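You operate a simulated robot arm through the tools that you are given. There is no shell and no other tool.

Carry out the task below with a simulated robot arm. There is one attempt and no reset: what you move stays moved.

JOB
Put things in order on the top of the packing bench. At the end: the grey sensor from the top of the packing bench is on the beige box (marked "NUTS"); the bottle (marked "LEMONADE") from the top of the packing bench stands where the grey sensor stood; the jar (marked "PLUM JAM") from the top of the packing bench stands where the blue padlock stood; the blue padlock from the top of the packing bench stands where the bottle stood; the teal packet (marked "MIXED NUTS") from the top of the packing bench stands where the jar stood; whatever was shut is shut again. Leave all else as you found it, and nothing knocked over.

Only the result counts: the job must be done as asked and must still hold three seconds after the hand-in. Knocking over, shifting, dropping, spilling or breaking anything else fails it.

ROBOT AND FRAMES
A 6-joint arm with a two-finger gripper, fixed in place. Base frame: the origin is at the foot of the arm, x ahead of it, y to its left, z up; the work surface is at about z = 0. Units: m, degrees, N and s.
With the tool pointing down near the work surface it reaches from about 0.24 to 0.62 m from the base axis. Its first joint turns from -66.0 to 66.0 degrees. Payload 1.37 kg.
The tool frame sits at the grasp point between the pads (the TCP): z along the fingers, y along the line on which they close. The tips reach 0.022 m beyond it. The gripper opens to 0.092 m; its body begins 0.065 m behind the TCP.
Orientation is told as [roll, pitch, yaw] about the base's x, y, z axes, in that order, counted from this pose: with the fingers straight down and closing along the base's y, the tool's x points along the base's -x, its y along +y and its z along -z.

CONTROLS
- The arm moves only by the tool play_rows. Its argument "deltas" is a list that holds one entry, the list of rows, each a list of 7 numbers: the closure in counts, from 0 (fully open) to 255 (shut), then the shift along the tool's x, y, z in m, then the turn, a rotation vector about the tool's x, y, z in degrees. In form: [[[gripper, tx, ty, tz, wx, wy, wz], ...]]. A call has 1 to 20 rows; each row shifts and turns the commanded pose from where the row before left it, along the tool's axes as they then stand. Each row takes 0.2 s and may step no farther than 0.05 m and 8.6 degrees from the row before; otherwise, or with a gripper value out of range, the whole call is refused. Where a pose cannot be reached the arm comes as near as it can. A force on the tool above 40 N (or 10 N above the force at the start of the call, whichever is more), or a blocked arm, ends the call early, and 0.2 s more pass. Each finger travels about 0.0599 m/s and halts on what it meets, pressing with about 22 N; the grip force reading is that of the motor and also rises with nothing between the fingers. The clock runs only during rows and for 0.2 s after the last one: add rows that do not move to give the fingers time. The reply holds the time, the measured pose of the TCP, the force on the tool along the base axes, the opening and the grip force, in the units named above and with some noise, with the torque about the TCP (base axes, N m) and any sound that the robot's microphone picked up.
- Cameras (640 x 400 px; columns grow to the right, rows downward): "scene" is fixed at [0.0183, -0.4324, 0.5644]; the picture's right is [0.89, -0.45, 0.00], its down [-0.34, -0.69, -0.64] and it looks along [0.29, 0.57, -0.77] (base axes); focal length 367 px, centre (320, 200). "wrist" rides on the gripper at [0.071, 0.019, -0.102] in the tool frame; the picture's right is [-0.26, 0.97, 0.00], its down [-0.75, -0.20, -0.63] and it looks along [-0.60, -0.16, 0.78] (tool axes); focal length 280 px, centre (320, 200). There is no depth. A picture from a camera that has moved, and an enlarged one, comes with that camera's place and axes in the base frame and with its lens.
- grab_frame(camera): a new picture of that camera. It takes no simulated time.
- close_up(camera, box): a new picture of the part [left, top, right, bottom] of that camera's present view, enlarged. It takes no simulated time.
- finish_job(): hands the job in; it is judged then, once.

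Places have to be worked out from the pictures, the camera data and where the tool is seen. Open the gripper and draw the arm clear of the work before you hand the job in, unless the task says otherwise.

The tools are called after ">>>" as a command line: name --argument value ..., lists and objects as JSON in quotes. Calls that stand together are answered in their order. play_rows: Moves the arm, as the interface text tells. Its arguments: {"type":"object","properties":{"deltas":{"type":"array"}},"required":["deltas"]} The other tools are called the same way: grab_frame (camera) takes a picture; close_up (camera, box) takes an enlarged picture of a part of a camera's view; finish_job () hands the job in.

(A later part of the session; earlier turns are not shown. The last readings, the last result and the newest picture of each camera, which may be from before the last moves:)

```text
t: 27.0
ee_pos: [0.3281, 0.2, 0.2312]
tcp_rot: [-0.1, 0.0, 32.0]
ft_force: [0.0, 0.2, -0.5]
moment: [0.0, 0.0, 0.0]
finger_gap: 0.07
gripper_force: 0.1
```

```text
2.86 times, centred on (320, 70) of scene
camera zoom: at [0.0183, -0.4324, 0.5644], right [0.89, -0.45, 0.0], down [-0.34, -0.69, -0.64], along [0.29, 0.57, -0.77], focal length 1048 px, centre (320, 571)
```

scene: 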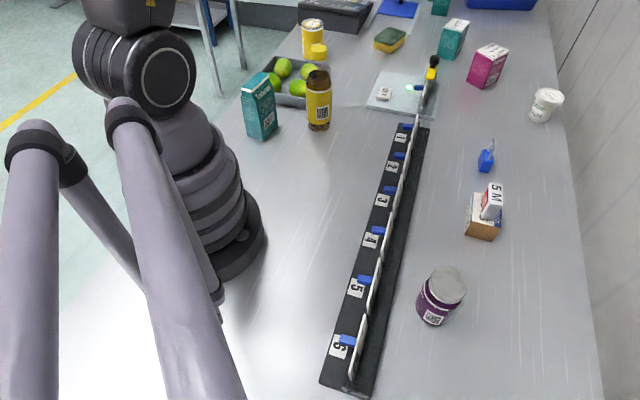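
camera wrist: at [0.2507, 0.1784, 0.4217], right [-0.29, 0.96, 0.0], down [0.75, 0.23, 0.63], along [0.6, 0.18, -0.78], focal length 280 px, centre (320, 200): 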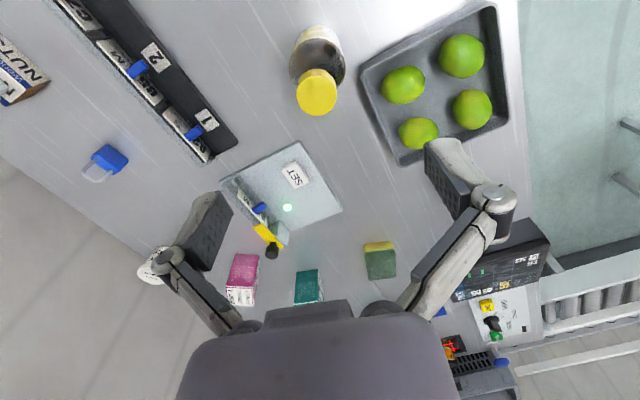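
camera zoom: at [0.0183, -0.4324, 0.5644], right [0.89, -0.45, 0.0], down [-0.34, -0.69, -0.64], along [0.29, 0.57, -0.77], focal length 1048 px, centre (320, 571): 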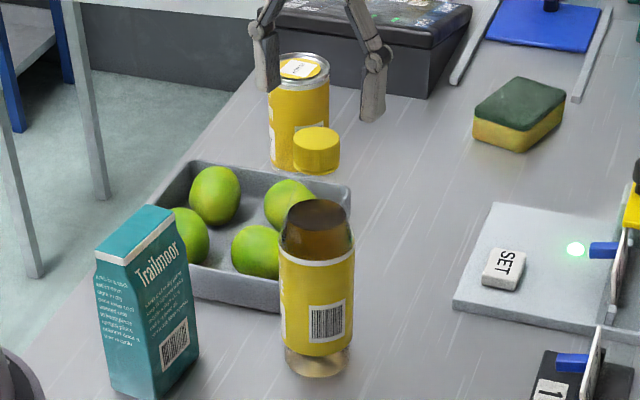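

The alignment is within about 1 mm. I descend to z≈0.182 so the pads straddle the cap, then close.

>>> play_rows --deltas '[[[60, 0.001, 0, 0.025, 0, 0, 0], [60, 0, 0, 0.024, 0, 0, 0], [60, 0, 0, 0, 0, 0, 0]]]'

>>> play_rows --deltas '[[[255, 0, 0, 0, 0, 0, 0], [255, 0, 0, 0, 0, 0, 0], [255, 0, 0, 0, 0, 0, 0], [255, 0, 0, 0, 0, 0, 0], [255, 0, 0, 0, 0, 0, 0]]]'

>>> grab_frame --camera "wrist"

>>> close_up --camera "scene" --box '[240, 0, 400, 140]'

```text
t: 27.8
ee_pos: [0.3262, 0.1997, 0.1818]
tcp_rot: [0.0, 0.0, 31.9]
ft_force: [0.6, 0.0, -0.4]
moment: [0.02, -0.01, 0.01]
finger_gap: 0.0703
gripper_force: 0.1
```

```text
t: 29.0
ee_pos: [0.3263, 0.1982, 0.1815]
tcp_rot: [-0.1, 0.0, 31.9]
ft_force: [0.5, -0.4, 0.8]
moment: [-0.05, 0.0, 0.01]
finger_gap: 0.0311
gripper_force: 22.1
```

```text
taken
camera wrist: at [0.2546, 0.1778, 0.2832], right [-0.29, 0.96, 0.0], down [0.75, 0.23, 0.63], along [0.6, 0.18, -0.78], focal length 280 px, centre (320, 200)
```

wrist: 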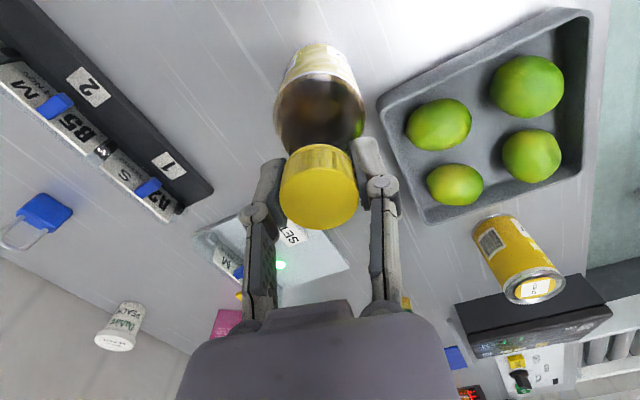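

```text
2.86 times, centred on (320, 70) of scene
camera zoom: at [0.0183, -0.4324, 0.5644], right [0.89, -0.45, 0.0], down [-0.34, -0.69, -0.64], along [0.29, 0.57, -0.77], focal length 1048 px, centre (320, 571)
```

zoom: 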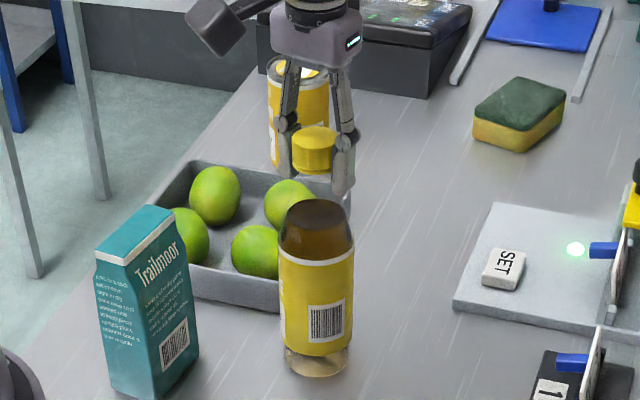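

The cap is gripped at 31 mm; the bottle's spot is B≈(0.3252, 0.199). I lift slowly and check that the whole bottle comes along.

>>> play_rows --deltas '[[[255, 0, 0, -0.005, 0, 0, 0], [255, 0, 0, -0.01, 0, 0, 0], [255, 0, 0, -0.015, 0, 0, 0], [255, 0, 0, 0, 0, 0, 0]]]'

>>> close_up --camera "scene" --box '[240, 0, 400, 140]'

>>> grab_frame --camera "wrist"

```text
t: 30.0
ee_pos: [0.3263, 0.2006, 0.2119]
tcp_rot: [0.0, 0.1, 32.0]
ft_force: [0.4, -0.3, -5.0]
moment: [0.01, 0.01, 0.0]
finger_gap: 0.0312
gripper_force: 22.0
```

```text
2.86 times, centred on (320, 70) of scene
camera zoom: at [0.0183, -0.4324, 0.5644], right [0.89, -0.45, 0.0], down [-0.34, -0.69, -0.64], along [0.29, 0.57, -0.77], focal length 1048 px, centre (320, 571)
```

zoom: 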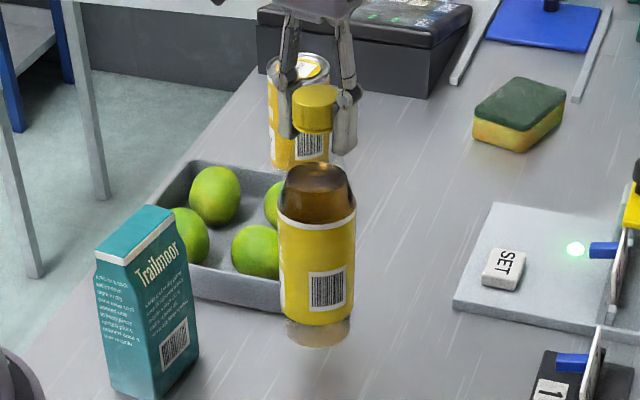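

```text
taken
camera wrist: at [0.2552, 0.1777, 0.3128], right [-0.29, 0.96, 0.0], down [0.75, 0.23, 0.62], along [0.6, 0.18, -0.78], focal length 280 px, centre (320, 200)
```

wrist: 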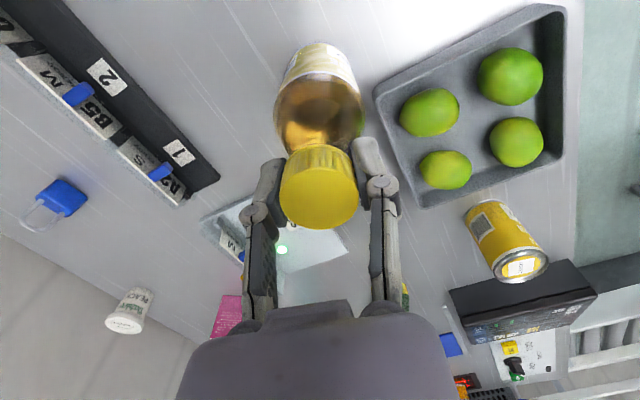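

The whole bottle is lifted upright, weighing about 5 N. I raise it enough to clear the card rail and carry it smoothly toward the sensor's old place.

>>> play_rows --deltas '[[[255, 0, 0, -0.02, 0, 0, 0], [255, 0, 0, -0.025, 0, 0, 0], [255, 0, 0, -0.025, 0, 0, 0], [255, 0, 0, -0.015, 0, 0, 0], [255, -0.006, -0.012, 0, 0, 0, 0], [255, -0.012, -0.0236, 0, 0, 0, 0], [255, -0.012, -0.0236, 0, 0, 0, 0], [255, -0.012, -0.0236, 0, 0, 0, 0], [255, -0.012, -0.0236, 0, 0, 0, 0], [255, -0.012, -0.0236, 0, 0, 0, 0], [255, -0.012, -0.0236, 0, 0, 0, 0], [255, -0.012, -0.0236, 0, 0, 0, 0], [255, -0.012, -0.0236, 0, 0, 0, 0], [255, -0.012, -0.0236, 0, 0, 0, 0], [255, -0.006, -0.012, 0, 0, 0, 0], [255, 0, 0, 0, 0, 0, 0], [255, 0, 0, 0, 0, 0, 0]]]'

>>> grab_frame --camera "scene"

>>> grab_frame --camera "wrist"

```text
t: 33.6
ee_pos: [0.555, 0.0628, 0.2961]
tcp_rot: [0.0, -0.1, 31.9]
ft_force: [0.8, 0.0, -4.5]
moment: [-0.01, -0.02, -0.01]
finger_gap: 0.031
gripper_force: 21.9
```

```text
taken
```

scene: 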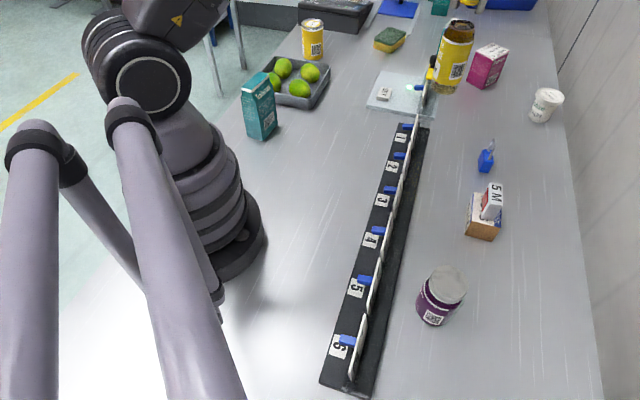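

```text
taken
camera wrist: at [0.483, 0.0409, 0.3984], right [-0.29, 0.96, 0.0], down [0.75, 0.23, 0.62], along [0.6, 0.18, -0.78], focal length 280 px, centre (320, 200)
```

wrist: 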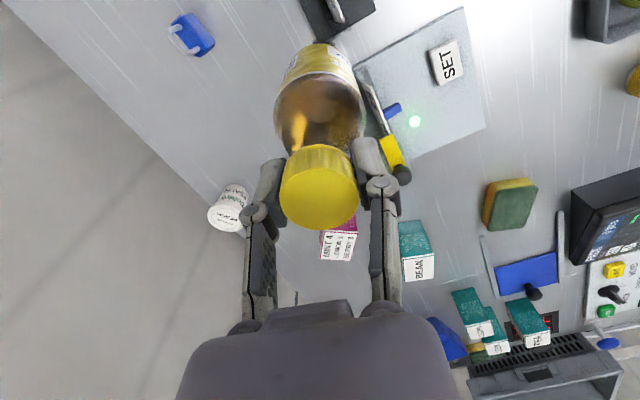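

The bottle hangs upright and clear. I cover the last stretch to the sensor's old spot and lower to about 2 cm above the bench.

>>> play_rows --deltas '[[[255, -0.00715, -0.0145, 0.005, 0, 0, 0], [255, -0.00715, -0.0145, 0.005, 0, 0, 0], [255, -0.00715, -0.0145, 0.005, 0, 0, 0], [255, -0.00715, -0.0145, 0.005, 0, 0, 0], [255, 0, 0, 0.02, 0, 0, 0], [255, 0, 0, 0.025, 0, 0, 0], [255, 0, 0, 0.02, 0, 0, 0], [255, 0, 0, 0.01, 0, 0, 0], [255, 0, 0, 0, 0, 0, 0]]]'

>>> grab_frame --camera "scene"

>>> grab_frame --camera "wrist"

```text
t: 35.6
ee_pos: [0.6078, 0.0298, 0.1999]
tcp_rot: [0.0, 0.0, 32.1]
ft_force: [0.1, -0.1, -5.0]
moment: [0.01, 0.03, 0.02]
finger_gap: 0.0311
gripper_force: 22.4
```

```text
taken
```

scene: 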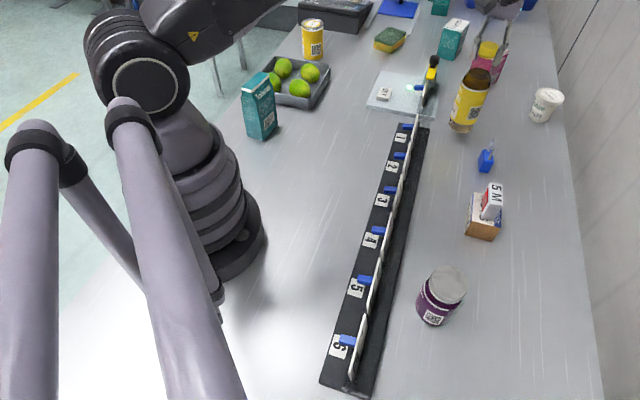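

```text
taken
camera wrist: at [0.5361, 0.0081, 0.3024], right [-0.29, 0.96, 0.0], down [0.75, 0.23, 0.62], along [0.6, 0.18, -0.78], focal length 280 px, centre (320, 200)
```

wrist: 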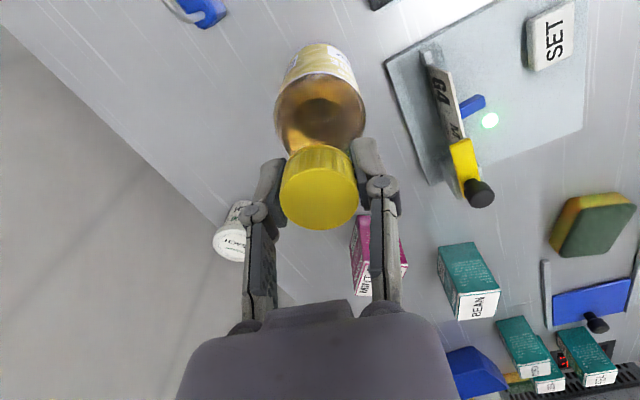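

The bottle is over the spot within 3 mm. I trim the position and lower until contact.

>>> play_rows --deltas '[[[255, -0.0016, -0.0023, 0.008, 0, 0, 0], [255, 0, 0, 0.006, 0, 0, 0], [255, 0, 0, 0.0025, 0, 0, 0], [255, 0, 0, 0, 0, 0, 0]]]'

>>> play_rows --deltas '[[[255, 0, 0, 0.0015, 0, 0, 0], [255, 0, 0, 0, 0, 0, 0]]]'

```text
t: 36.6
ee_pos: [0.61, 0.0269, 0.1841]
tcp_rot: [-0.1, 0.1, 32.0]
ft_force: [-0.2, -0.1, -6.1]
moment: [-0.03, 0.0, -0.02]
finger_gap: 0.0311
gripper_force: 21.5
```

```text
t: 37.2
ee_pos: [0.6111, 0.0274, 0.1834]
tcp_rot: [0.0, 0.0, 32.0]
ft_force: [0.6, -1.0, -5.0]
moment: [-0.01, 0.0, 0.0]
finger_gap: 0.0312
gripper_force: 21.3
```

No contact yet, since the force still shows the bottle's weight. I continue in 1 mm steps.

>>> play_rows --deltas '[[[255, 0, 0, 0.001, 0, 0, 0], [255, 0, 0, 0, 0, 0, 0]]]'

>>> play_rows --deltas '[[[255, 0, 0, 0.0007, 0, 0, 0], [255, 0, 0, 0, 0, 0, 0]]]'

```text
t: 37.8
ee_pos: [0.6099, 0.0282, 0.1821]
tcp_rot: [0.0, -0.1, 32.0]
ft_force: [-1.0, -0.4, -1.6]
moment: [0.07, -0.03, -0.04]
finger_gap: 0.0311
gripper_force: 22.6
```

```text
t: 38.4
ee_pos: [0.6103, 0.0269, 0.1817]
tcp_rot: [0.0, -0.1, 32.0]
ft_force: [-3.0, 1.4, 7.5]
moment: [-0.05, 0.47, -0.04]
finger_gap: 0.0311
gripper_force: 21.7
```

Contact, about 12 N beyond the weight. I ease off half a millimetre, open, and look.

>>> play_rows --deltas '[[[255, 0, 0, -0.0006, 0, 0, 0], [160, 0, 0, 0, 0, 0, 0], [120, 0, 0, 0, 0, 0, 0], [60, 0, 0, 0, 0, 0, 0], [60, 0, 0, 0, 0, 0, 0]]]'

>>> grab_frame --camera "wrist"

>>> grab_frame --camera "scene"

```text
t: 39.6
ee_pos: [0.611, 0.028, 0.1808]
tcp_rot: [0.0, 0.0, 31.9]
ft_force: [-0.6, -0.2, 0.4]
moment: [0.01, -0.02, -0.01]
finger_gap: 0.0703
gripper_force: 0.0
```

```text
taken
camera wrist: at [0.5396, 0.0057, 0.2829], right [-0.29, 0.96, 0.0], down [0.75, 0.23, 0.63], along [0.6, 0.18, -0.78], focal length 280 px, centre (320, 200)
```

wrist: 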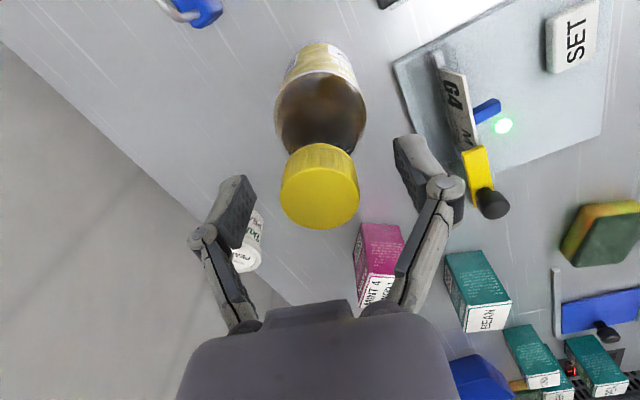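

```text
taken
```

scene: 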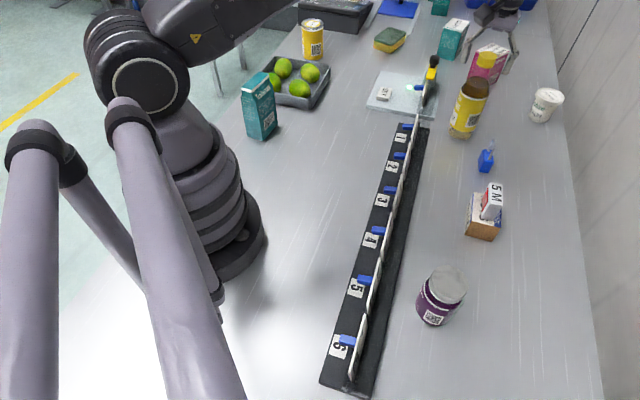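

The bottle stands upright on the sensor's old place. I go straight up, then over to the padlock with the jaws aligned across its thin side.

>>> play_rows --deltas '[[[60, 0, 0, -0.03, 0, 0, 0], [60, 0, 0, -0.04, 0, 0, 0], [60, 0, 0, -0.03, 0, 0, 0], [60, 0.0284, -0.0259, 0, 0, 0, 0], [60, 0.0284, -0.0259, 0, 0, 0, 0], [60, 0.0284, -0.0259, 0, 0, 0, 0], [60, 0, 0, 0, 0, 0, -7], [60, 0, 0, 0, 0, 0, -7], [60, 0, 0, 0, 0, 0, -7], [100, 0, 0, 0.04, 0, 0, 0], [100, 0, 0, 0.04, 0, 0, 0], [100, 0, 0, 0, 0, 0, 0]]]'

>>> grab_frame --camera "wrist"

>>> close_up --camera "wrist" --box '[260, 20, 380, 140]'

>>> grab_frame --camera "scene"

```text
t: 42.2
ee_pos: [0.581, -0.0883, 0.201]
tcp_rot: [0.1, -0.1, 53.0]
ft_force: [-0.4, 0.4, 0.6]
moment: [0.04, 0.01, 0.0]
finger_gap: 0.0559
gripper_force: 0.2
```

```text
taken
camera wrist: at [0.5216, -0.1334, 0.3036], right [-0.61, 0.79, 0.0], down [0.62, 0.48, 0.63], along [0.49, 0.38, -0.78], focal length 280 px, centre (320, 200)
```

wrist: 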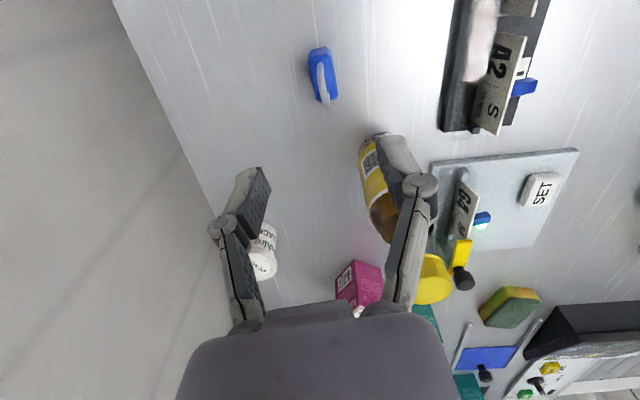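

```text
3.33 times, centred on (320, 80) of wrist
camera zoom: at [0.5216, -0.1334, 0.3036], right [-0.61, 0.79, 0.0], down [0.62, 0.48, 0.63], along [0.49, 0.38, -0.78], focal length 935 px, centre (320, 600)
```

zoom: 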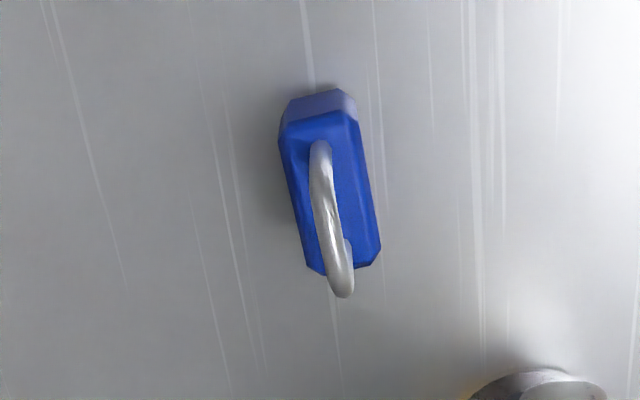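

```text
taken
```

scene: 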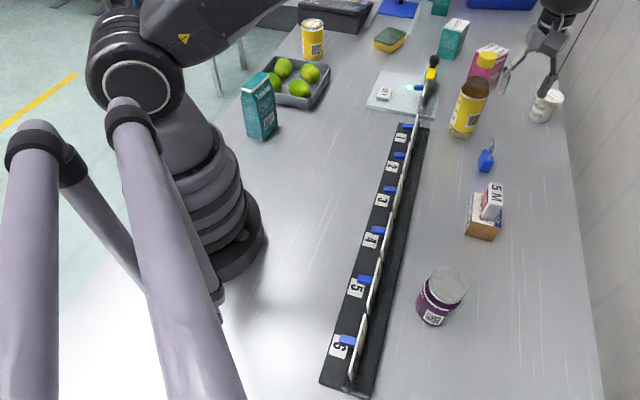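

The padlock is centred at (0.577, -0.0853) with its long axis at about 51.6°. I trim the pose and descend part of the way.

>>> play_rows --deltas '[[[100, -0.0007, 0.0037, 0, 0, 0, 1.4], [100, 0, 0, 0.04, 0, 0, 0], [100, 0, 0, 0.04, 0, 0, 0], [100, 0, 0, 0.03, 0, 0, 0], [100, 0, 0, 0.02, 0, 0, 0], [100, 0, 0, 0, 0, 0, 0]]]'

>>> close_up --camera "wrist" --box '[220, 70, 420, 230]'

>>> close_up --camera "scene" --box '[430, 60, 570, 190]'

```text
t: 43.6
ee_pos: [0.5774, -0.0805, 0.073]
tcp_rot: [0.0, 0.0, 51.7]
ft_force: [0.4, 0.2, -0.6]
moment: [0.01, -0.03, 0.01]
finger_gap: 0.0559
gripper_force: 0.1
```

```text
2.50 times, centred on (320, 150) of wrist
camera zoom: at [0.5164, -0.1238, 0.1749], right [-0.59, 0.8, 0.0], down [0.63, 0.46, 0.63], along [0.5, 0.37, -0.78], focal length 701 px, centre (320, 325)
```

zoom: 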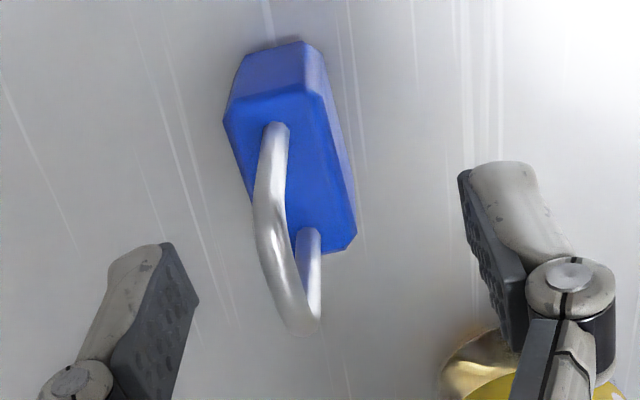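

```text
3.08 times, centred on (500, 125) of scene
camera zoom: at [0.0183, -0.4324, 0.5644], right [0.89, -0.45, 0.0], down [-0.34, -0.69, -0.64], along [0.29, 0.57, -0.77], focal length 1128 px, centre (-234, 431)
```

zoom: 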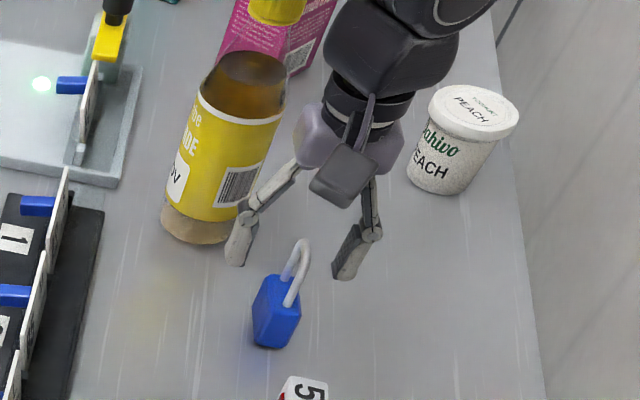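

The tool stands about 5 mm off the padlock's axis, so I correct that and descend to z≈0.027.

>>> play_rows --deltas '[[[100, 0.0027, -0.0047, 0, 0, 0, 0], [100, 0, 0, 0.02, 0, 0, 0], [100, 0, 0, 0.016, 0, 0, 0], [100, 0, 0, 0.01, 0, 0, 0], [100, 0, 0, 0, 0, 0, 0]]]'

>>> close_up --camera "wrist" --box '[200, 70, 440, 270]'

```text
t: 44.8
ee_pos: [0.5801, -0.085, 0.0257]
tcp_rot: [0.0, 0.1, 51.6]
ft_force: [0.2, -0.6, 0.0]
moment: [0.03, -0.01, 0.0]
finger_gap: 0.0561
gripper_force: 0.1
```

```text
2.00 times, centred on (320, 170) of wrist
camera zoom: at [0.5199, -0.1293, 0.1274], right [-0.59, 0.8, 0.0], down [0.63, 0.46, 0.63], along [0.5, 0.37, -0.78], focal length 561 px, centre (320, 260)
```

zoom: 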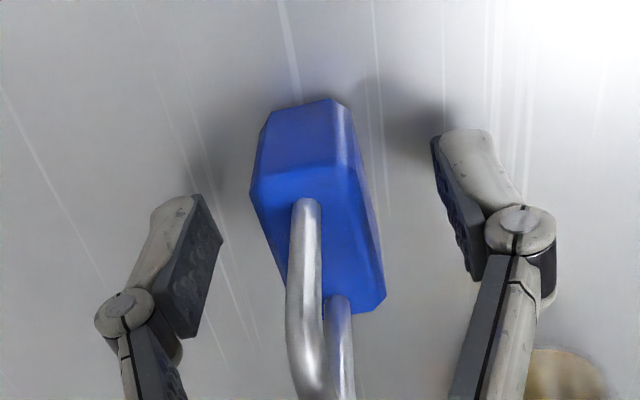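

The padlock's body is centred between the pads, so I close on it.

>>> play_rows --deltas '[[[255, 0, 0, 0, 0, 0, 0], [255, 0, 0, 0, 0, 0, 0], [255, 0, 0, 0, 0, 0, 0], [255, 0, 0, 0, 0, 0, 0]]]'

>>> grab_frame --camera "wrist"

```text
t: 45.8
ee_pos: [0.5798, -0.0852, 0.0261]
tcp_rot: [0.1, 0.1, 51.6]
ft_force: [-0.3, 0.8, 1.5]
moment: [-0.02, 0.04, -0.01]
finger_gap: 0.0214
gripper_force: 22.2
```

```text
taken
camera wrist: at [0.5198, -0.1292, 0.1275], right [-0.59, 0.8, 0.0], down [0.63, 0.46, 0.62], along [0.5, 0.37, -0.78], focal length 280 px, centre (320, 200)
```

wrist: 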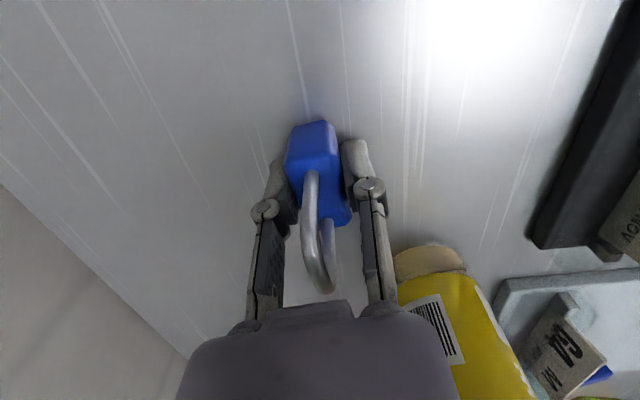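

The padlock is held at a gap of 21.4 mm; its spot is P≈(0.5785, -0.0853). I lift it high and carry it over the rail to the bottle's old place.

>>> play_rows --deltas '[[[255, 0, 0, -0.02, 0, 0, 0], [255, 0, 0, -0.04, 0, 0, 0], [255, 0, 0, -0.045, 0, 0, 0], [255, 0, 0, -0.045, 0, 0, 0], [255, 0, 0, -0.04, 0, 0, 0], [255, -0.00728, 0.04168, 0, 0, 0, 0], [255, -0.00728, 0.04168, 0, 0, 0, 0], [255, -0.00728, 0.04168, 0, 0, 0, 0], [255, -0.00728, 0.04168, 0, 0, 0, 0], [255, -0.00728, 0.04168, 0, 0, 0, 0], [255, -0.00728, 0.04168, 0, 0, 0, 0], [255, -0.00728, 0.04168, 0, 0, 0, 0], [255, -0.00728, 0.04168, 0, 0, 0, 0], [255, -0.00728, 0.04168, 0, 0, 0, 0], [255, 0, 0, 0, 0, 0, 0], [255, 0, 0, 0, 0, 0, 0]]]'

>>> grab_frame --camera "wrist"

>>> grab_frame --camera "scene"

```text
t: 49.2
ee_pos: [0.3266, 0.2007, 0.2151]
tcp_rot: [0.0, 0.1, 51.6]
ft_force: [-0.4, -1.2, -0.4]
moment: [0.0, 0.0, -0.02]
finger_gap: 0.021
gripper_force: 21.6
```

```text
taken
camera wrist: at [0.2672, 0.1568, 0.3178], right [-0.59, 0.8, 0.0], down [0.63, 0.46, 0.63], along [0.5, 0.37, -0.78], focal length 280 px, centre (320, 200)
```

wrist: 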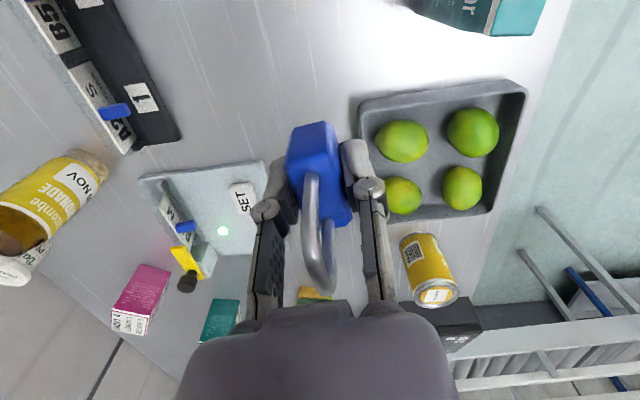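

```text
taken
```

scene: 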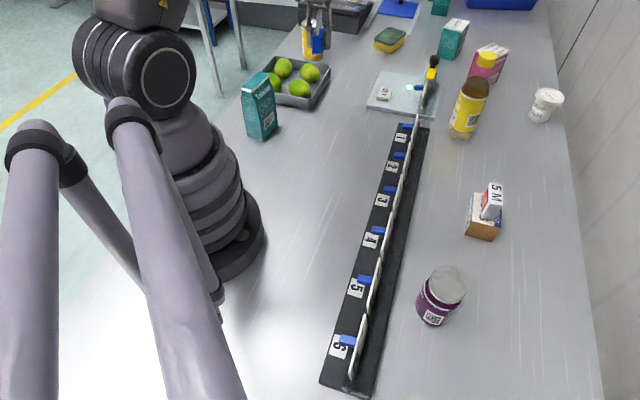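

The padlock is over the bottle's old place. The bottle's label now reads LEMONADE from this side, which confirms it. I lower the padlock, keeping clear of the tray.

>>> play_rows --deltas '[[[255, 0.0018, 0, 0.03, 0, 0, 0], [255, 0, 0, 0.04, 0, 0, 0], [255, 0, 0, 0.04, 0, 0, 0], [255, 0, 0, 0.04, 0, 0, 0], [255, 0, 0, 0.025, 0, 0, 0], [255, 0, 0, 0.01, 0, 0, 0], [255, 0, 0, 0, 0, 0, 0]]]'

>>> grab_frame --camera "wrist"

>>> close_up --camera "scene" --box '[230, 20, 400, 150]'

```text
t: 50.8
ee_pos: [0.3252, 0.1956, 0.0297]
tcp_rot: [0.0, -0.1, 51.6]
ft_force: [0.2, -0.3, -0.1]
moment: [-0.01, 0.02, 0.02]
finger_gap: 0.0214
gripper_force: 22.3
```

```text
taken
camera wrist: at [0.2656, 0.1513, 0.1323], right [-0.59, 0.8, 0.0], down [0.63, 0.46, 0.63], along [0.5, 0.37, -0.78], focal length 280 px, centre (320, 200)
```

wrist: 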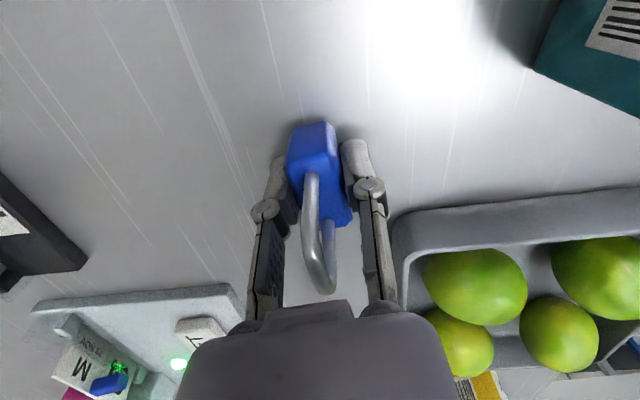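

```text
3.08 times, centred on (315, 85) of scene
camera zoom: at [0.0183, -0.4324, 0.5644], right [0.89, -0.45, 0.0], down [-0.34, -0.69, -0.64], along [0.29, 0.57, -0.77], focal length 1128 px, centre (335, 554)
```

zoom: 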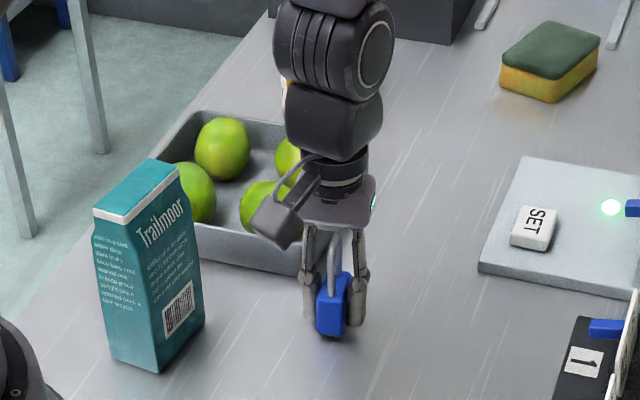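

The position is 4 mm short in y, so I correct that and lower the last few millimetres while watching the force.

>>> play_rows --deltas '[[[255, -0.0034, 0.0018, 0, 0, 0, 0], [255, 0, 0, 0.0025, 0, 0, 0], [255, 0, 0, 0, 0, 0, 0]]]'

>>> play_rows --deltas '[[[255, 0, 0, 0.001, 0, 0, 0], [255, 0, 0, 0, 0, 0, 0]]]'

```text
t: 51.6
ee_pos: [0.3255, 0.2003, 0.0293]
tcp_rot: [-0.1, 0.0, 51.6]
ft_force: [-0.5, 0.8, 0.0]
moment: [-0.01, 0.03, -0.02]
finger_gap: 0.0215
gripper_force: 21.5
```

```text
t: 52.2
ee_pos: [0.3266, 0.2001, 0.0283]
tcp_rot: [0.0, -0.1, 51.6]
ft_force: [-0.6, 0.4, -1.2]
moment: [0.01, 0.02, 0.02]
finger_gap: 0.0213
gripper_force: 21.7
```

>>> play_rows --deltas '[[[255, 0, 0, 0.001, 0, 0, 0], [255, 0, 0, 0, 0, 0, 0]]]'

>>> play_rows --deltas '[[[255, 0, 0, 0.001, 0, 0, 0], [255, 0, 0, 0, 0, 0, 0]]]'

>>> grab_frame --camera "wrist"

```text
t: 52.8
ee_pos: [0.3258, 0.2009, 0.0269]
tcp_rot: [0.0, 0.1, 51.6]
ft_force: [-1.0, -0.8, -0.1]
moment: [0.0, 0.0, -0.04]
finger_gap: 0.0215
gripper_force: 21.5
```

```text
t: 53.4
ee_pos: [0.3258, 0.2003, 0.0249]
tcp_rot: [0.1, 0.0, 51.6]
ft_force: [-3.1, -4.3, 15.8]
moment: [-0.13, 0.06, -0.03]
finger_gap: 0.0217
gripper_force: 22.4
```

```text
taken
camera wrist: at [0.2661, 0.1573, 0.1272], right [-0.59, 0.8, 0.0], down [0.63, 0.46, 0.62], along [0.5, 0.37, -0.78], focal length 280 px, centre (320, 200)
```

wrist: 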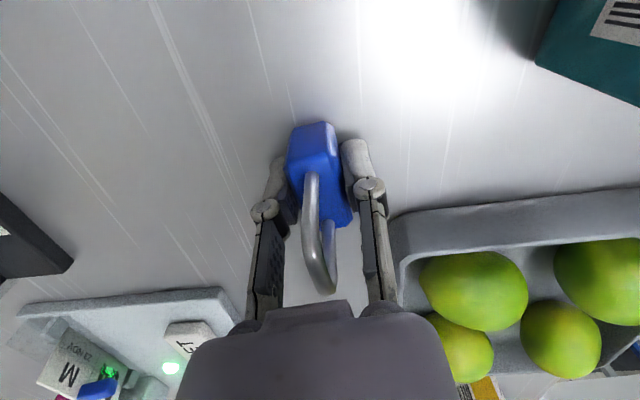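

The padlock is on the bench with 16 N of contact, within about 2 mm of the bottle's spot. I ease off, open moderately, and look.

>>> play_rows --deltas '[[[255, 0, 0, -0.0008, 0, 0, 0], [190, 0, 0, 0, 0, 0, 0], [140, 0, 0, 0, 0, 0, 0], [130, 0, 0, 0, 0, 0, 0]]]'

>>> grab_frame --camera "wrist"

>>> close_up --camera "scene" --box '[230, 20, 400, 150]'

```text
t: 54.4
ee_pos: [0.3281, 0.2012, 0.0255]
tcp_rot: [-0.1, 0.0, 51.6]
ft_force: [0.8, -0.1, -0.9]
moment: [-0.02, 0.02, 0.03]
finger_gap: 0.045
gripper_force: 0.1
```

```text
taken
camera wrist: at [0.2659, 0.1573, 0.1281], right [-0.59, 0.8, 0.0], down [0.63, 0.46, 0.62], along [0.5, 0.37, -0.78], focal length 280 px, centre (320, 200)
```

wrist: 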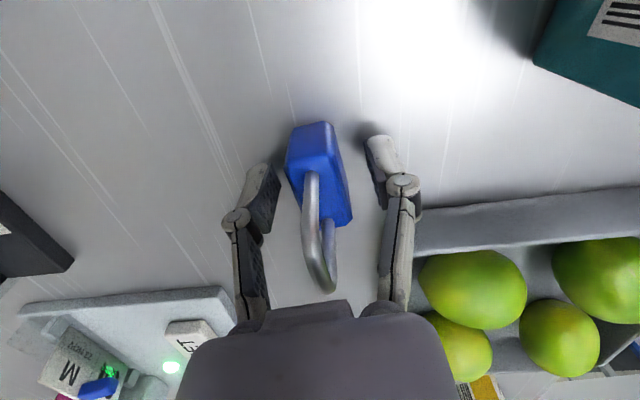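

```text
3.08 times, centred on (315, 85) of scene
camera zoom: at [0.0183, -0.4324, 0.5644], right [0.89, -0.45, 0.0], down [-0.34, -0.69, -0.64], along [0.29, 0.57, -0.77], focal length 1128 px, centre (335, 554)
```

zoom: 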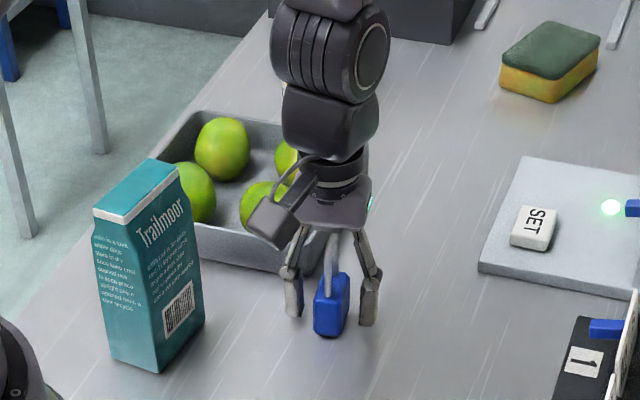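

The padlock stands upright at the bottle's old place. I lift clear and swing over to the jar.

>>> play_rows --deltas '[[[130, 0, 0, -0.02, 0, 0, 0], [130, 0, 0, -0.05, 0, 0, 0], [130, 0, 0, -0.05, 0, 0, 0], [130, 0, 0, -0.05, 0, 0, 0], [130, 0, 0, -0.05, 0, 0, 0], [60, 0.03814, -0.02535, 0, 0, 0, 0], [30, 0.03814, -0.02535, 0, 0, 0, 0], [30, 0.03814, -0.02535, 0, 0, 0, 0], [30, 0.03814, -0.02535, 0, 0, 0, 0], [30, 0.03814, -0.02535, 0, 0, 0, 0], [30, 0.03814, -0.02535, 0, 0, 0, 0], [30, 0.03814, -0.02535, 0, 0, 0, 0], [30, 0.03814, -0.02535, 0, 0, 0, 0], [30, 0.03814, -0.02535, 0, 0, 0, 0], [30, 0.03814, -0.02535, 0, 0, 0, 0], [30, 0.03814, -0.02535, 0, 0, 0, 0], [30, 0, 0, 0, 0, 0, 0]]]'

>>> play_rows --deltas '[[[30, 0, 0, 0, 0, 0, 8.05], [30, 0, 0, 0, 0, 0, 8.05], [30, 0, 0, 0, 0, 0, 8.05], [30, 0, 0, 0, 0, 0, 8.05], [30, 0, 0, 0, 0, 0, 8.05], [30, 0, 0, 0, 0, 0, 8.05], [30, 0, 0, 0, 0, 0, 8.05], [30, 0, 0, 0, 0, 0, 8.05], [30, 0, 0, 0, 0, 0, 8.05], [30, 0, 0, 0, 0, 0, 8.05], [30, 0, 0, 0, 0, 0, 8.05], [30, 0, 0, 0, 0, 0, 8.05], [30, 0, 0, 0, 0, 0, 0]]]'

>>> grab_frame --camera "wrist"

>>> grab_frame --camera "scene"

```text
t: 58.0
ee_pos: [0.2843, -0.3011, 0.2472]
tcp_rot: [-0.1, 0.0, 51.6]
ft_force: [-0.5, -0.1, 0.8]
moment: [0.0, 0.0, 0.0]
finger_gap: 0.081
gripper_force: 0.0
```

```text
t: 60.8
ee_pos: [0.2838, -0.2997, 0.246]
tcp_rot: [0.1, 0.1, -45.1]
ft_force: [-0.3, 0.5, 0.5]
moment: [0.01, 0.01, 0.0]
finger_gap: 0.0813
gripper_force: 0.2
```

```text
taken
camera wrist: at [0.2475, -0.2363, 0.3479], right [0.87, 0.5, 0.0], down [0.39, -0.68, 0.62], along [0.31, -0.54, -0.78], focal length 280 px, centre (320, 200)
```

wrist: 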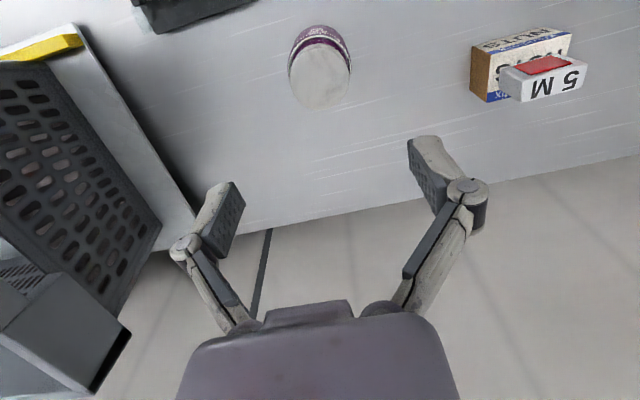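

```text
taken
```

scene: 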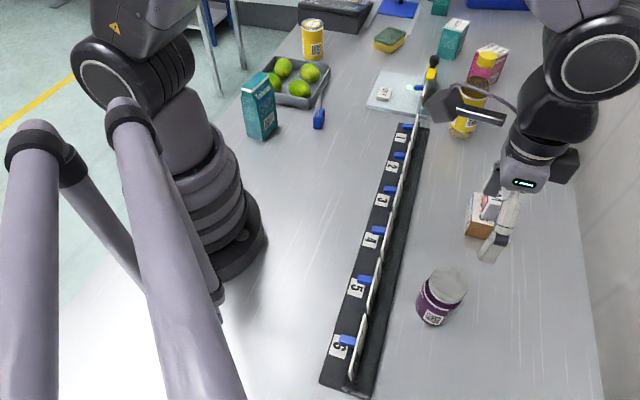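

>>> close_up --camera "wrist" --box '[260, 5, 380, 125]'

```text
3.33 times, centred on (320, 65) of wrist
camera zoom: at [0.2475, -0.2363, 0.3479], right [0.87, 0.5, 0.0], down [0.39, -0.68, 0.62], along [0.31, -0.54, -0.78], focal length 935 px, centre (320, 650)
```

zoom: 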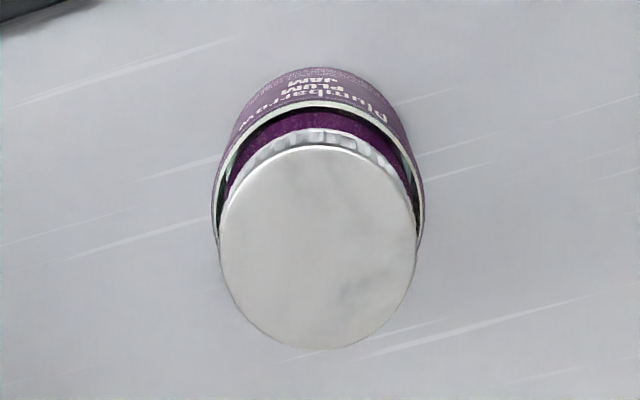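

The jar's axis is at (0.2833, -0.2993), within 1 mm of the tool. I open fully and descend to z≈0.11, then check the clearance around the lid.

>>> play_rows --deltas '[[[0, 0, 0, 0.03, 0, 0, 0], [0, 0, 0, 0.04, 0, 0, 0], [0, 0, 0, 0.04, 0, 0, 0], [0, 0, 0, 0.026, 0, 0, 0], [0, 0, 0, 0, 0, 0, 0]]]'

>>> grab_frame --camera "wrist"

>>> close_up --camera "scene" --box '[380, 180, 560, 340]'

```text
t: 62.0
ee_pos: [0.2844, -0.3024, 0.111]
tcp_rot: [0.0, 0.0, -45.0]
ft_force: [-0.3, -0.1, -0.5]
moment: [0.0, -0.01, -0.01]
finger_gap: 0.092
gripper_force: 0.0
```

```text
taken
camera wrist: at [0.2465, -0.2383, 0.2122], right [0.87, 0.5, 0.0], down [0.39, -0.68, 0.62], along [0.31, -0.54, -0.78], focal length 280 px, centre (320, 200)
```

wrist: 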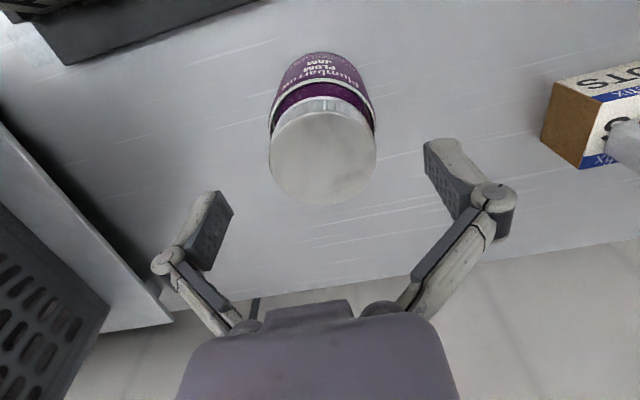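

```text
2.50 times, centred on (470, 260) of scene
camera zoom: at [0.0183, -0.4324, 0.5644], right [0.89, -0.45, 0.0], down [-0.34, -0.69, -0.64], along [0.29, 0.57, -0.77], focal length 917 px, centre (-55, 50)
```

zoom: 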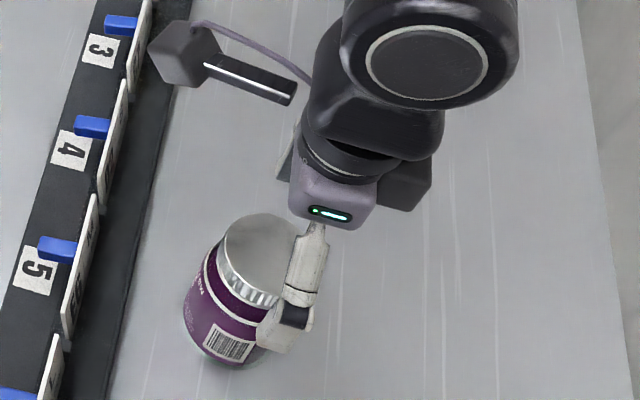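

The jar sits well between the open fingers. I trim by 2 mm and descend to z≈0.04, then close gently on the body.

>>> play_rows --deltas '[[[0, 0.002, 0.001, 0.025, 0, 0, 0], [0, 0, 0, 0.025, 0, 0, 0], [0, 0, 0, 0.02, 0, 0, 0], [0, 0, 0, 0, 0, 0, 0]]]'

>>> grab_frame --camera "wrist"

```text
t: 63.0
ee_pos: [0.2831, -0.2981, 0.043]
tcp_rot: [-0.1, -0.2, -44.9]
ft_force: [4.0, 6.0, 21.5]
moment: [0.07, -0.1, 0.01]
finger_gap: 0.0928
gripper_force: 0.0
```

```text
taken
camera wrist: at [0.2453, -0.2356, 0.1444], right [0.87, 0.5, 0.0], down [0.39, -0.68, 0.63], along [0.31, -0.54, -0.78], focal length 280 px, centre (320, 200)
```

wrist: 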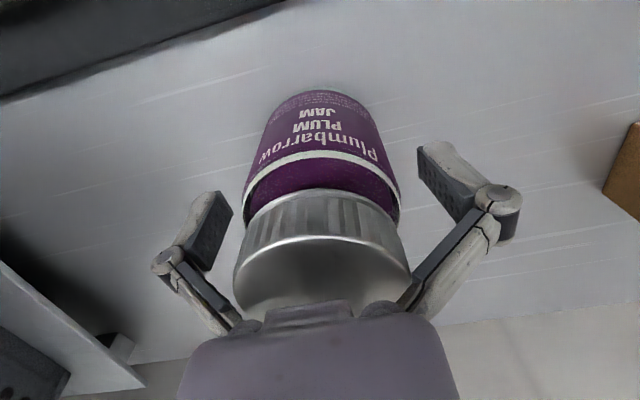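

The 21 N upward force means the finger links touched the lid's rim. I back up at once to z≈0.062, where the links clear the lid but the pads still cover the body.

>>> play_rows --deltas '[[[0, 0, 0, -0.01, 0, 0, 0], [0, 0, 0, -0.009, 0, 0, 0], [0, 0, 0, 0, 0, 0, 0]]]'

>>> grab_frame --camera "wrist"

>>> close_up --camera "scene" --box '[380, 200, 540, 340]'

```text
t: 63.8
ee_pos: [0.2837, -0.2978, 0.0616]
tcp_rot: [0.0, 0.1, -45.1]
ft_force: [-0.3, -0.5, 0.1]
moment: [0.01, 0.0, 0.04]
finger_gap: 0.0922
gripper_force: 0.0
```

```text
taken
camera wrist: at [0.2458, -0.2345, 0.1625], right [0.87, 0.5, 0.0], down [0.39, -0.68, 0.62], along [0.31, -0.54, -0.78], focal length 280 px, centre (320, 200)
```

wrist: 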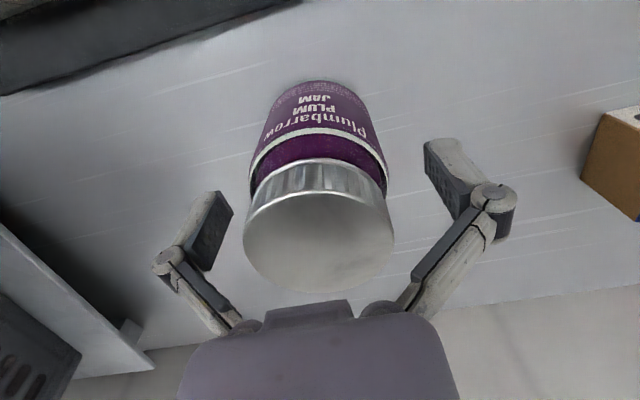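

```text
2.86 times, centred on (460, 270) of scene
camera zoom: at [0.0183, -0.4324, 0.5644], right [0.89, -0.45, 0.0], down [-0.34, -0.69, -0.64], along [0.29, 0.57, -0.77], focal length 1048 px, centre (-80, 0)
```

zoom: 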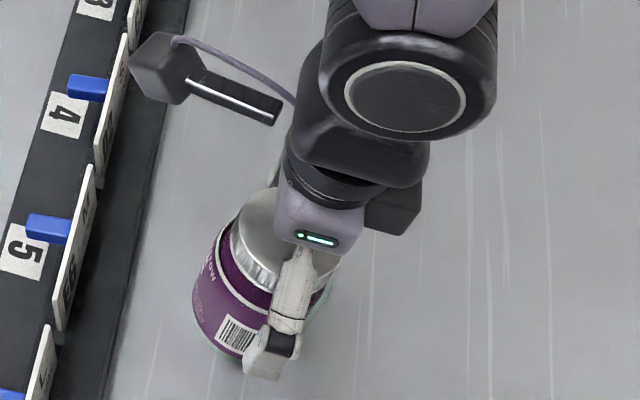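

The force is clear again and the jar is undisturbed. The pads cover the upper body below the lid, so I close.

>>> play_rows --deltas '[[[255, 0, 0, 0, 0, 0, 0], [255, 0, 0, 0, 0, 0, 0], [255, 0, 0, 0, 0, 0, 0], [255, 0, 0, 0, 0, 0, 0]]]'

>>> grab_frame --camera "wrist"

```text
t: 64.8
ee_pos: [0.2841, -0.2971, 0.0613]
tcp_rot: [0.1, 0.0, -45.0]
ft_force: [-1.6, 1.5, 10.3]
moment: [0.04, 0.14, -0.04]
finger_gap: 0.0589
gripper_force: 21.6
```

```text
taken
camera wrist: at [0.2459, -0.2347, 0.1629], right [0.87, 0.5, 0.0], down [0.39, -0.68, 0.63], along [0.31, -0.54, -0.78], focal length 280 px, centre (320, 200)
```

wrist: 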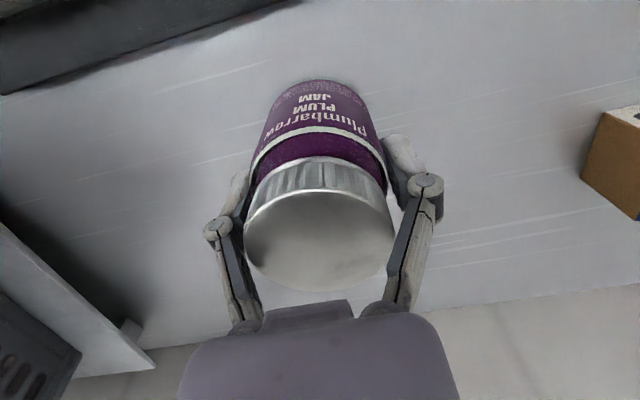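

The jar is gripped at 59 mm; its spot is J≈(0.283, -0.2985). I lift slowly and check that it is held.

>>> play_rows --deltas '[[[255, 0, 0, -0.003, 0, 0, 0], [255, 0, 0, -0.007, 0, 0, 0], [255, 0, 0, -0.01, 0, 0, 0], [255, 0, 0, -0.01, 0, 0, 0], [255, 0, 0, 0, 0, 0, 0]]]'

>>> grab_frame --camera "wrist"

>>> close_up --camera "scene" --box '[380, 200, 540, 340]'

```text
t: 66.0
ee_pos: [0.283, -0.2981, 0.0886]
tcp_rot: [0.0, 0.1, -45.0]
ft_force: [-0.3, 0.1, -3.6]
moment: [0.01, -0.03, 0.05]
finger_gap: 0.0592
gripper_force: 22.4
```

```text
taken
camera wrist: at [0.2458, -0.2346, 0.1903], right [0.87, 0.5, 0.0], down [0.39, -0.68, 0.62], along [0.31, -0.54, -0.78], focal length 280 px, centre (320, 200)
```

wrist: 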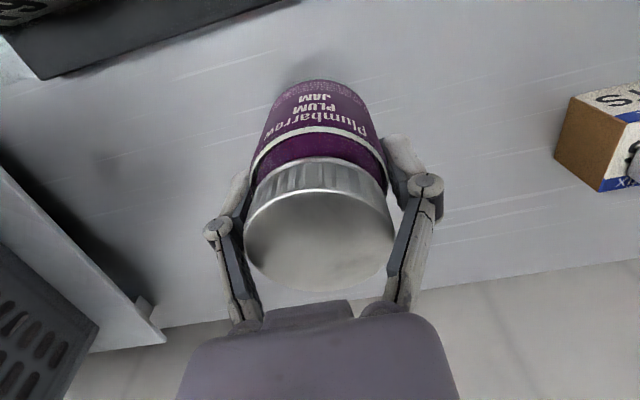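

```text
2.86 times, centred on (460, 270) of scene
camera zoom: at [0.0183, -0.4324, 0.5644], right [0.89, -0.45, 0.0], down [-0.34, -0.69, -0.64], along [0.29, 0.57, -0.77], focal length 1048 px, centre (-80, 0)
```

zoom: 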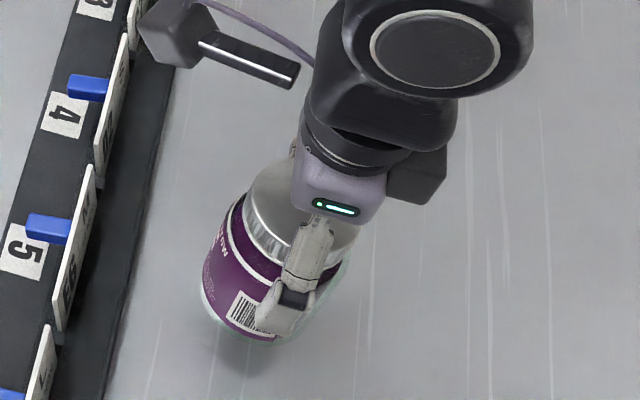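

The jar is held firmly, about 3.6 N. I raise it well above the sensor stack, turn the wrist so the camera faces away from the bottle, and carry it to the padlock's old place.

>>> play_rows --deltas '[[[255, 0, 0, -0.03, 0, 0, 0], [255, 0, 0, -0.045, 0, 0, 0], [255, 0, 0, -0.045, 0, 0, 0], [255, 0, 0, -0.04, 0, 0, 0], [255, 0, 0, 0, 0, 0, -8.05], [255, 0, 0, 0, 0, 0, -8.05], [255, 0, 0, 0, 0, 0, -8.05], [255, 0, 0, 0, 0, 0, -8.05], [255, 0, 0, 0, 0, 0, -8.05], [255, 0, 0, 0, 0, 0, -8.05], [255, 0, 0, 0, 0, 0, -8.05], [255, 0, 0, 0, 0, 0, -8.05], [255, 0, 0, 0, 0, 0, -8.05], [255, 0, 0, 0, 0, 0, -8.05], [255, 0, 0, 0, 0, 0, -8.05], [255, 0, 0, 0, 0, 0, -8.05], [255, 0, 0, 0, 0, 0, 0]]]'

>>> play_rows --deltas '[[[255, -0.018, -0.005, 0, 0, 0, 0], [255, -0.035, -0.00988, 0, 0, 0, 0], [255, -0.035, -0.00988, 0, 0, 0, 0], [255, -0.035, -0.00988, 0, 0, 0, 0], [255, -0.035, -0.00988, 0, 0, 0, 0], [255, -0.035, -0.00988, 0, 0, 0, 0], [255, -0.035, -0.00988, 0, 0, 0, 0], [255, -0.035, -0.00988, 0, 0, 0, 0], [255, -0.035, -0.00988, 0, 0, 0, 0], [255, -0.035, -0.00988, 0, 0, 0, 0], [255, -0.0173, -0.0049, 0, 0, 0, 0], [255, 0, 0, 0, 0, 0, 0]]]'

>>> grab_frame --camera "wrist"

>>> grab_frame --camera "scene"

```text
t: 69.6
ee_pos: [0.284, -0.2989, 0.2502]
tcp_rot: [0.0, 0.0, 51.8]
ft_force: [0.2, 0.2, -3.6]
moment: [-0.02, 0.02, 0.03]
finger_gap: 0.0588
gripper_force: 22.1
```

```text
t: 72.2
ee_pos: [0.5778, -0.081, 0.2471]
tcp_rot: [-0.1, 0.0, 51.7]
ft_force: [0.9, 0.2, -3.0]
moment: [0.05, -0.02, -0.03]
finger_gap: 0.0592
gripper_force: 22.4
```

```text
taken
camera wrist: at [0.5181, -0.1263, 0.3504], right [-0.59, 0.8, 0.0], down [0.63, 0.46, 0.62], along [0.5, 0.37, -0.78], focal length 280 px, centre (320, 200)
```

wrist: 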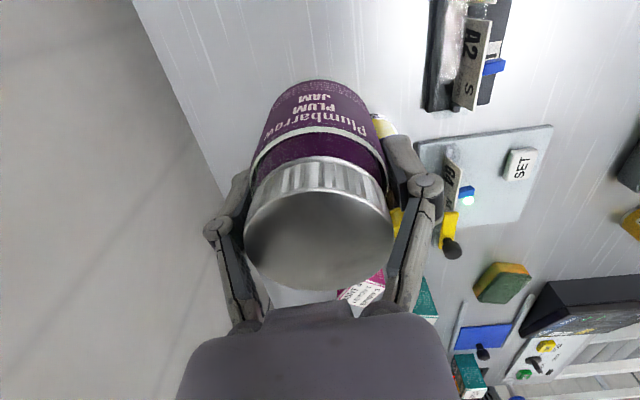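

```text
taken
```

scene: 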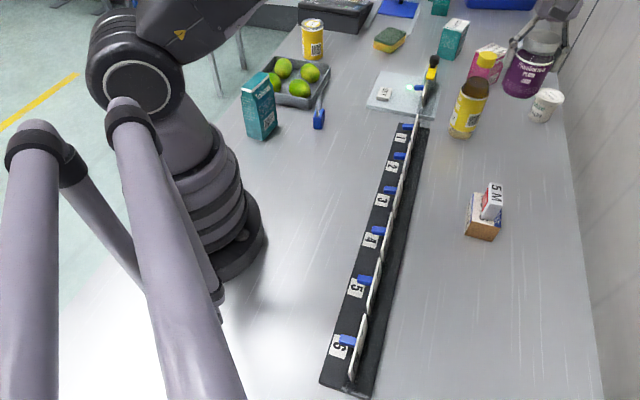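

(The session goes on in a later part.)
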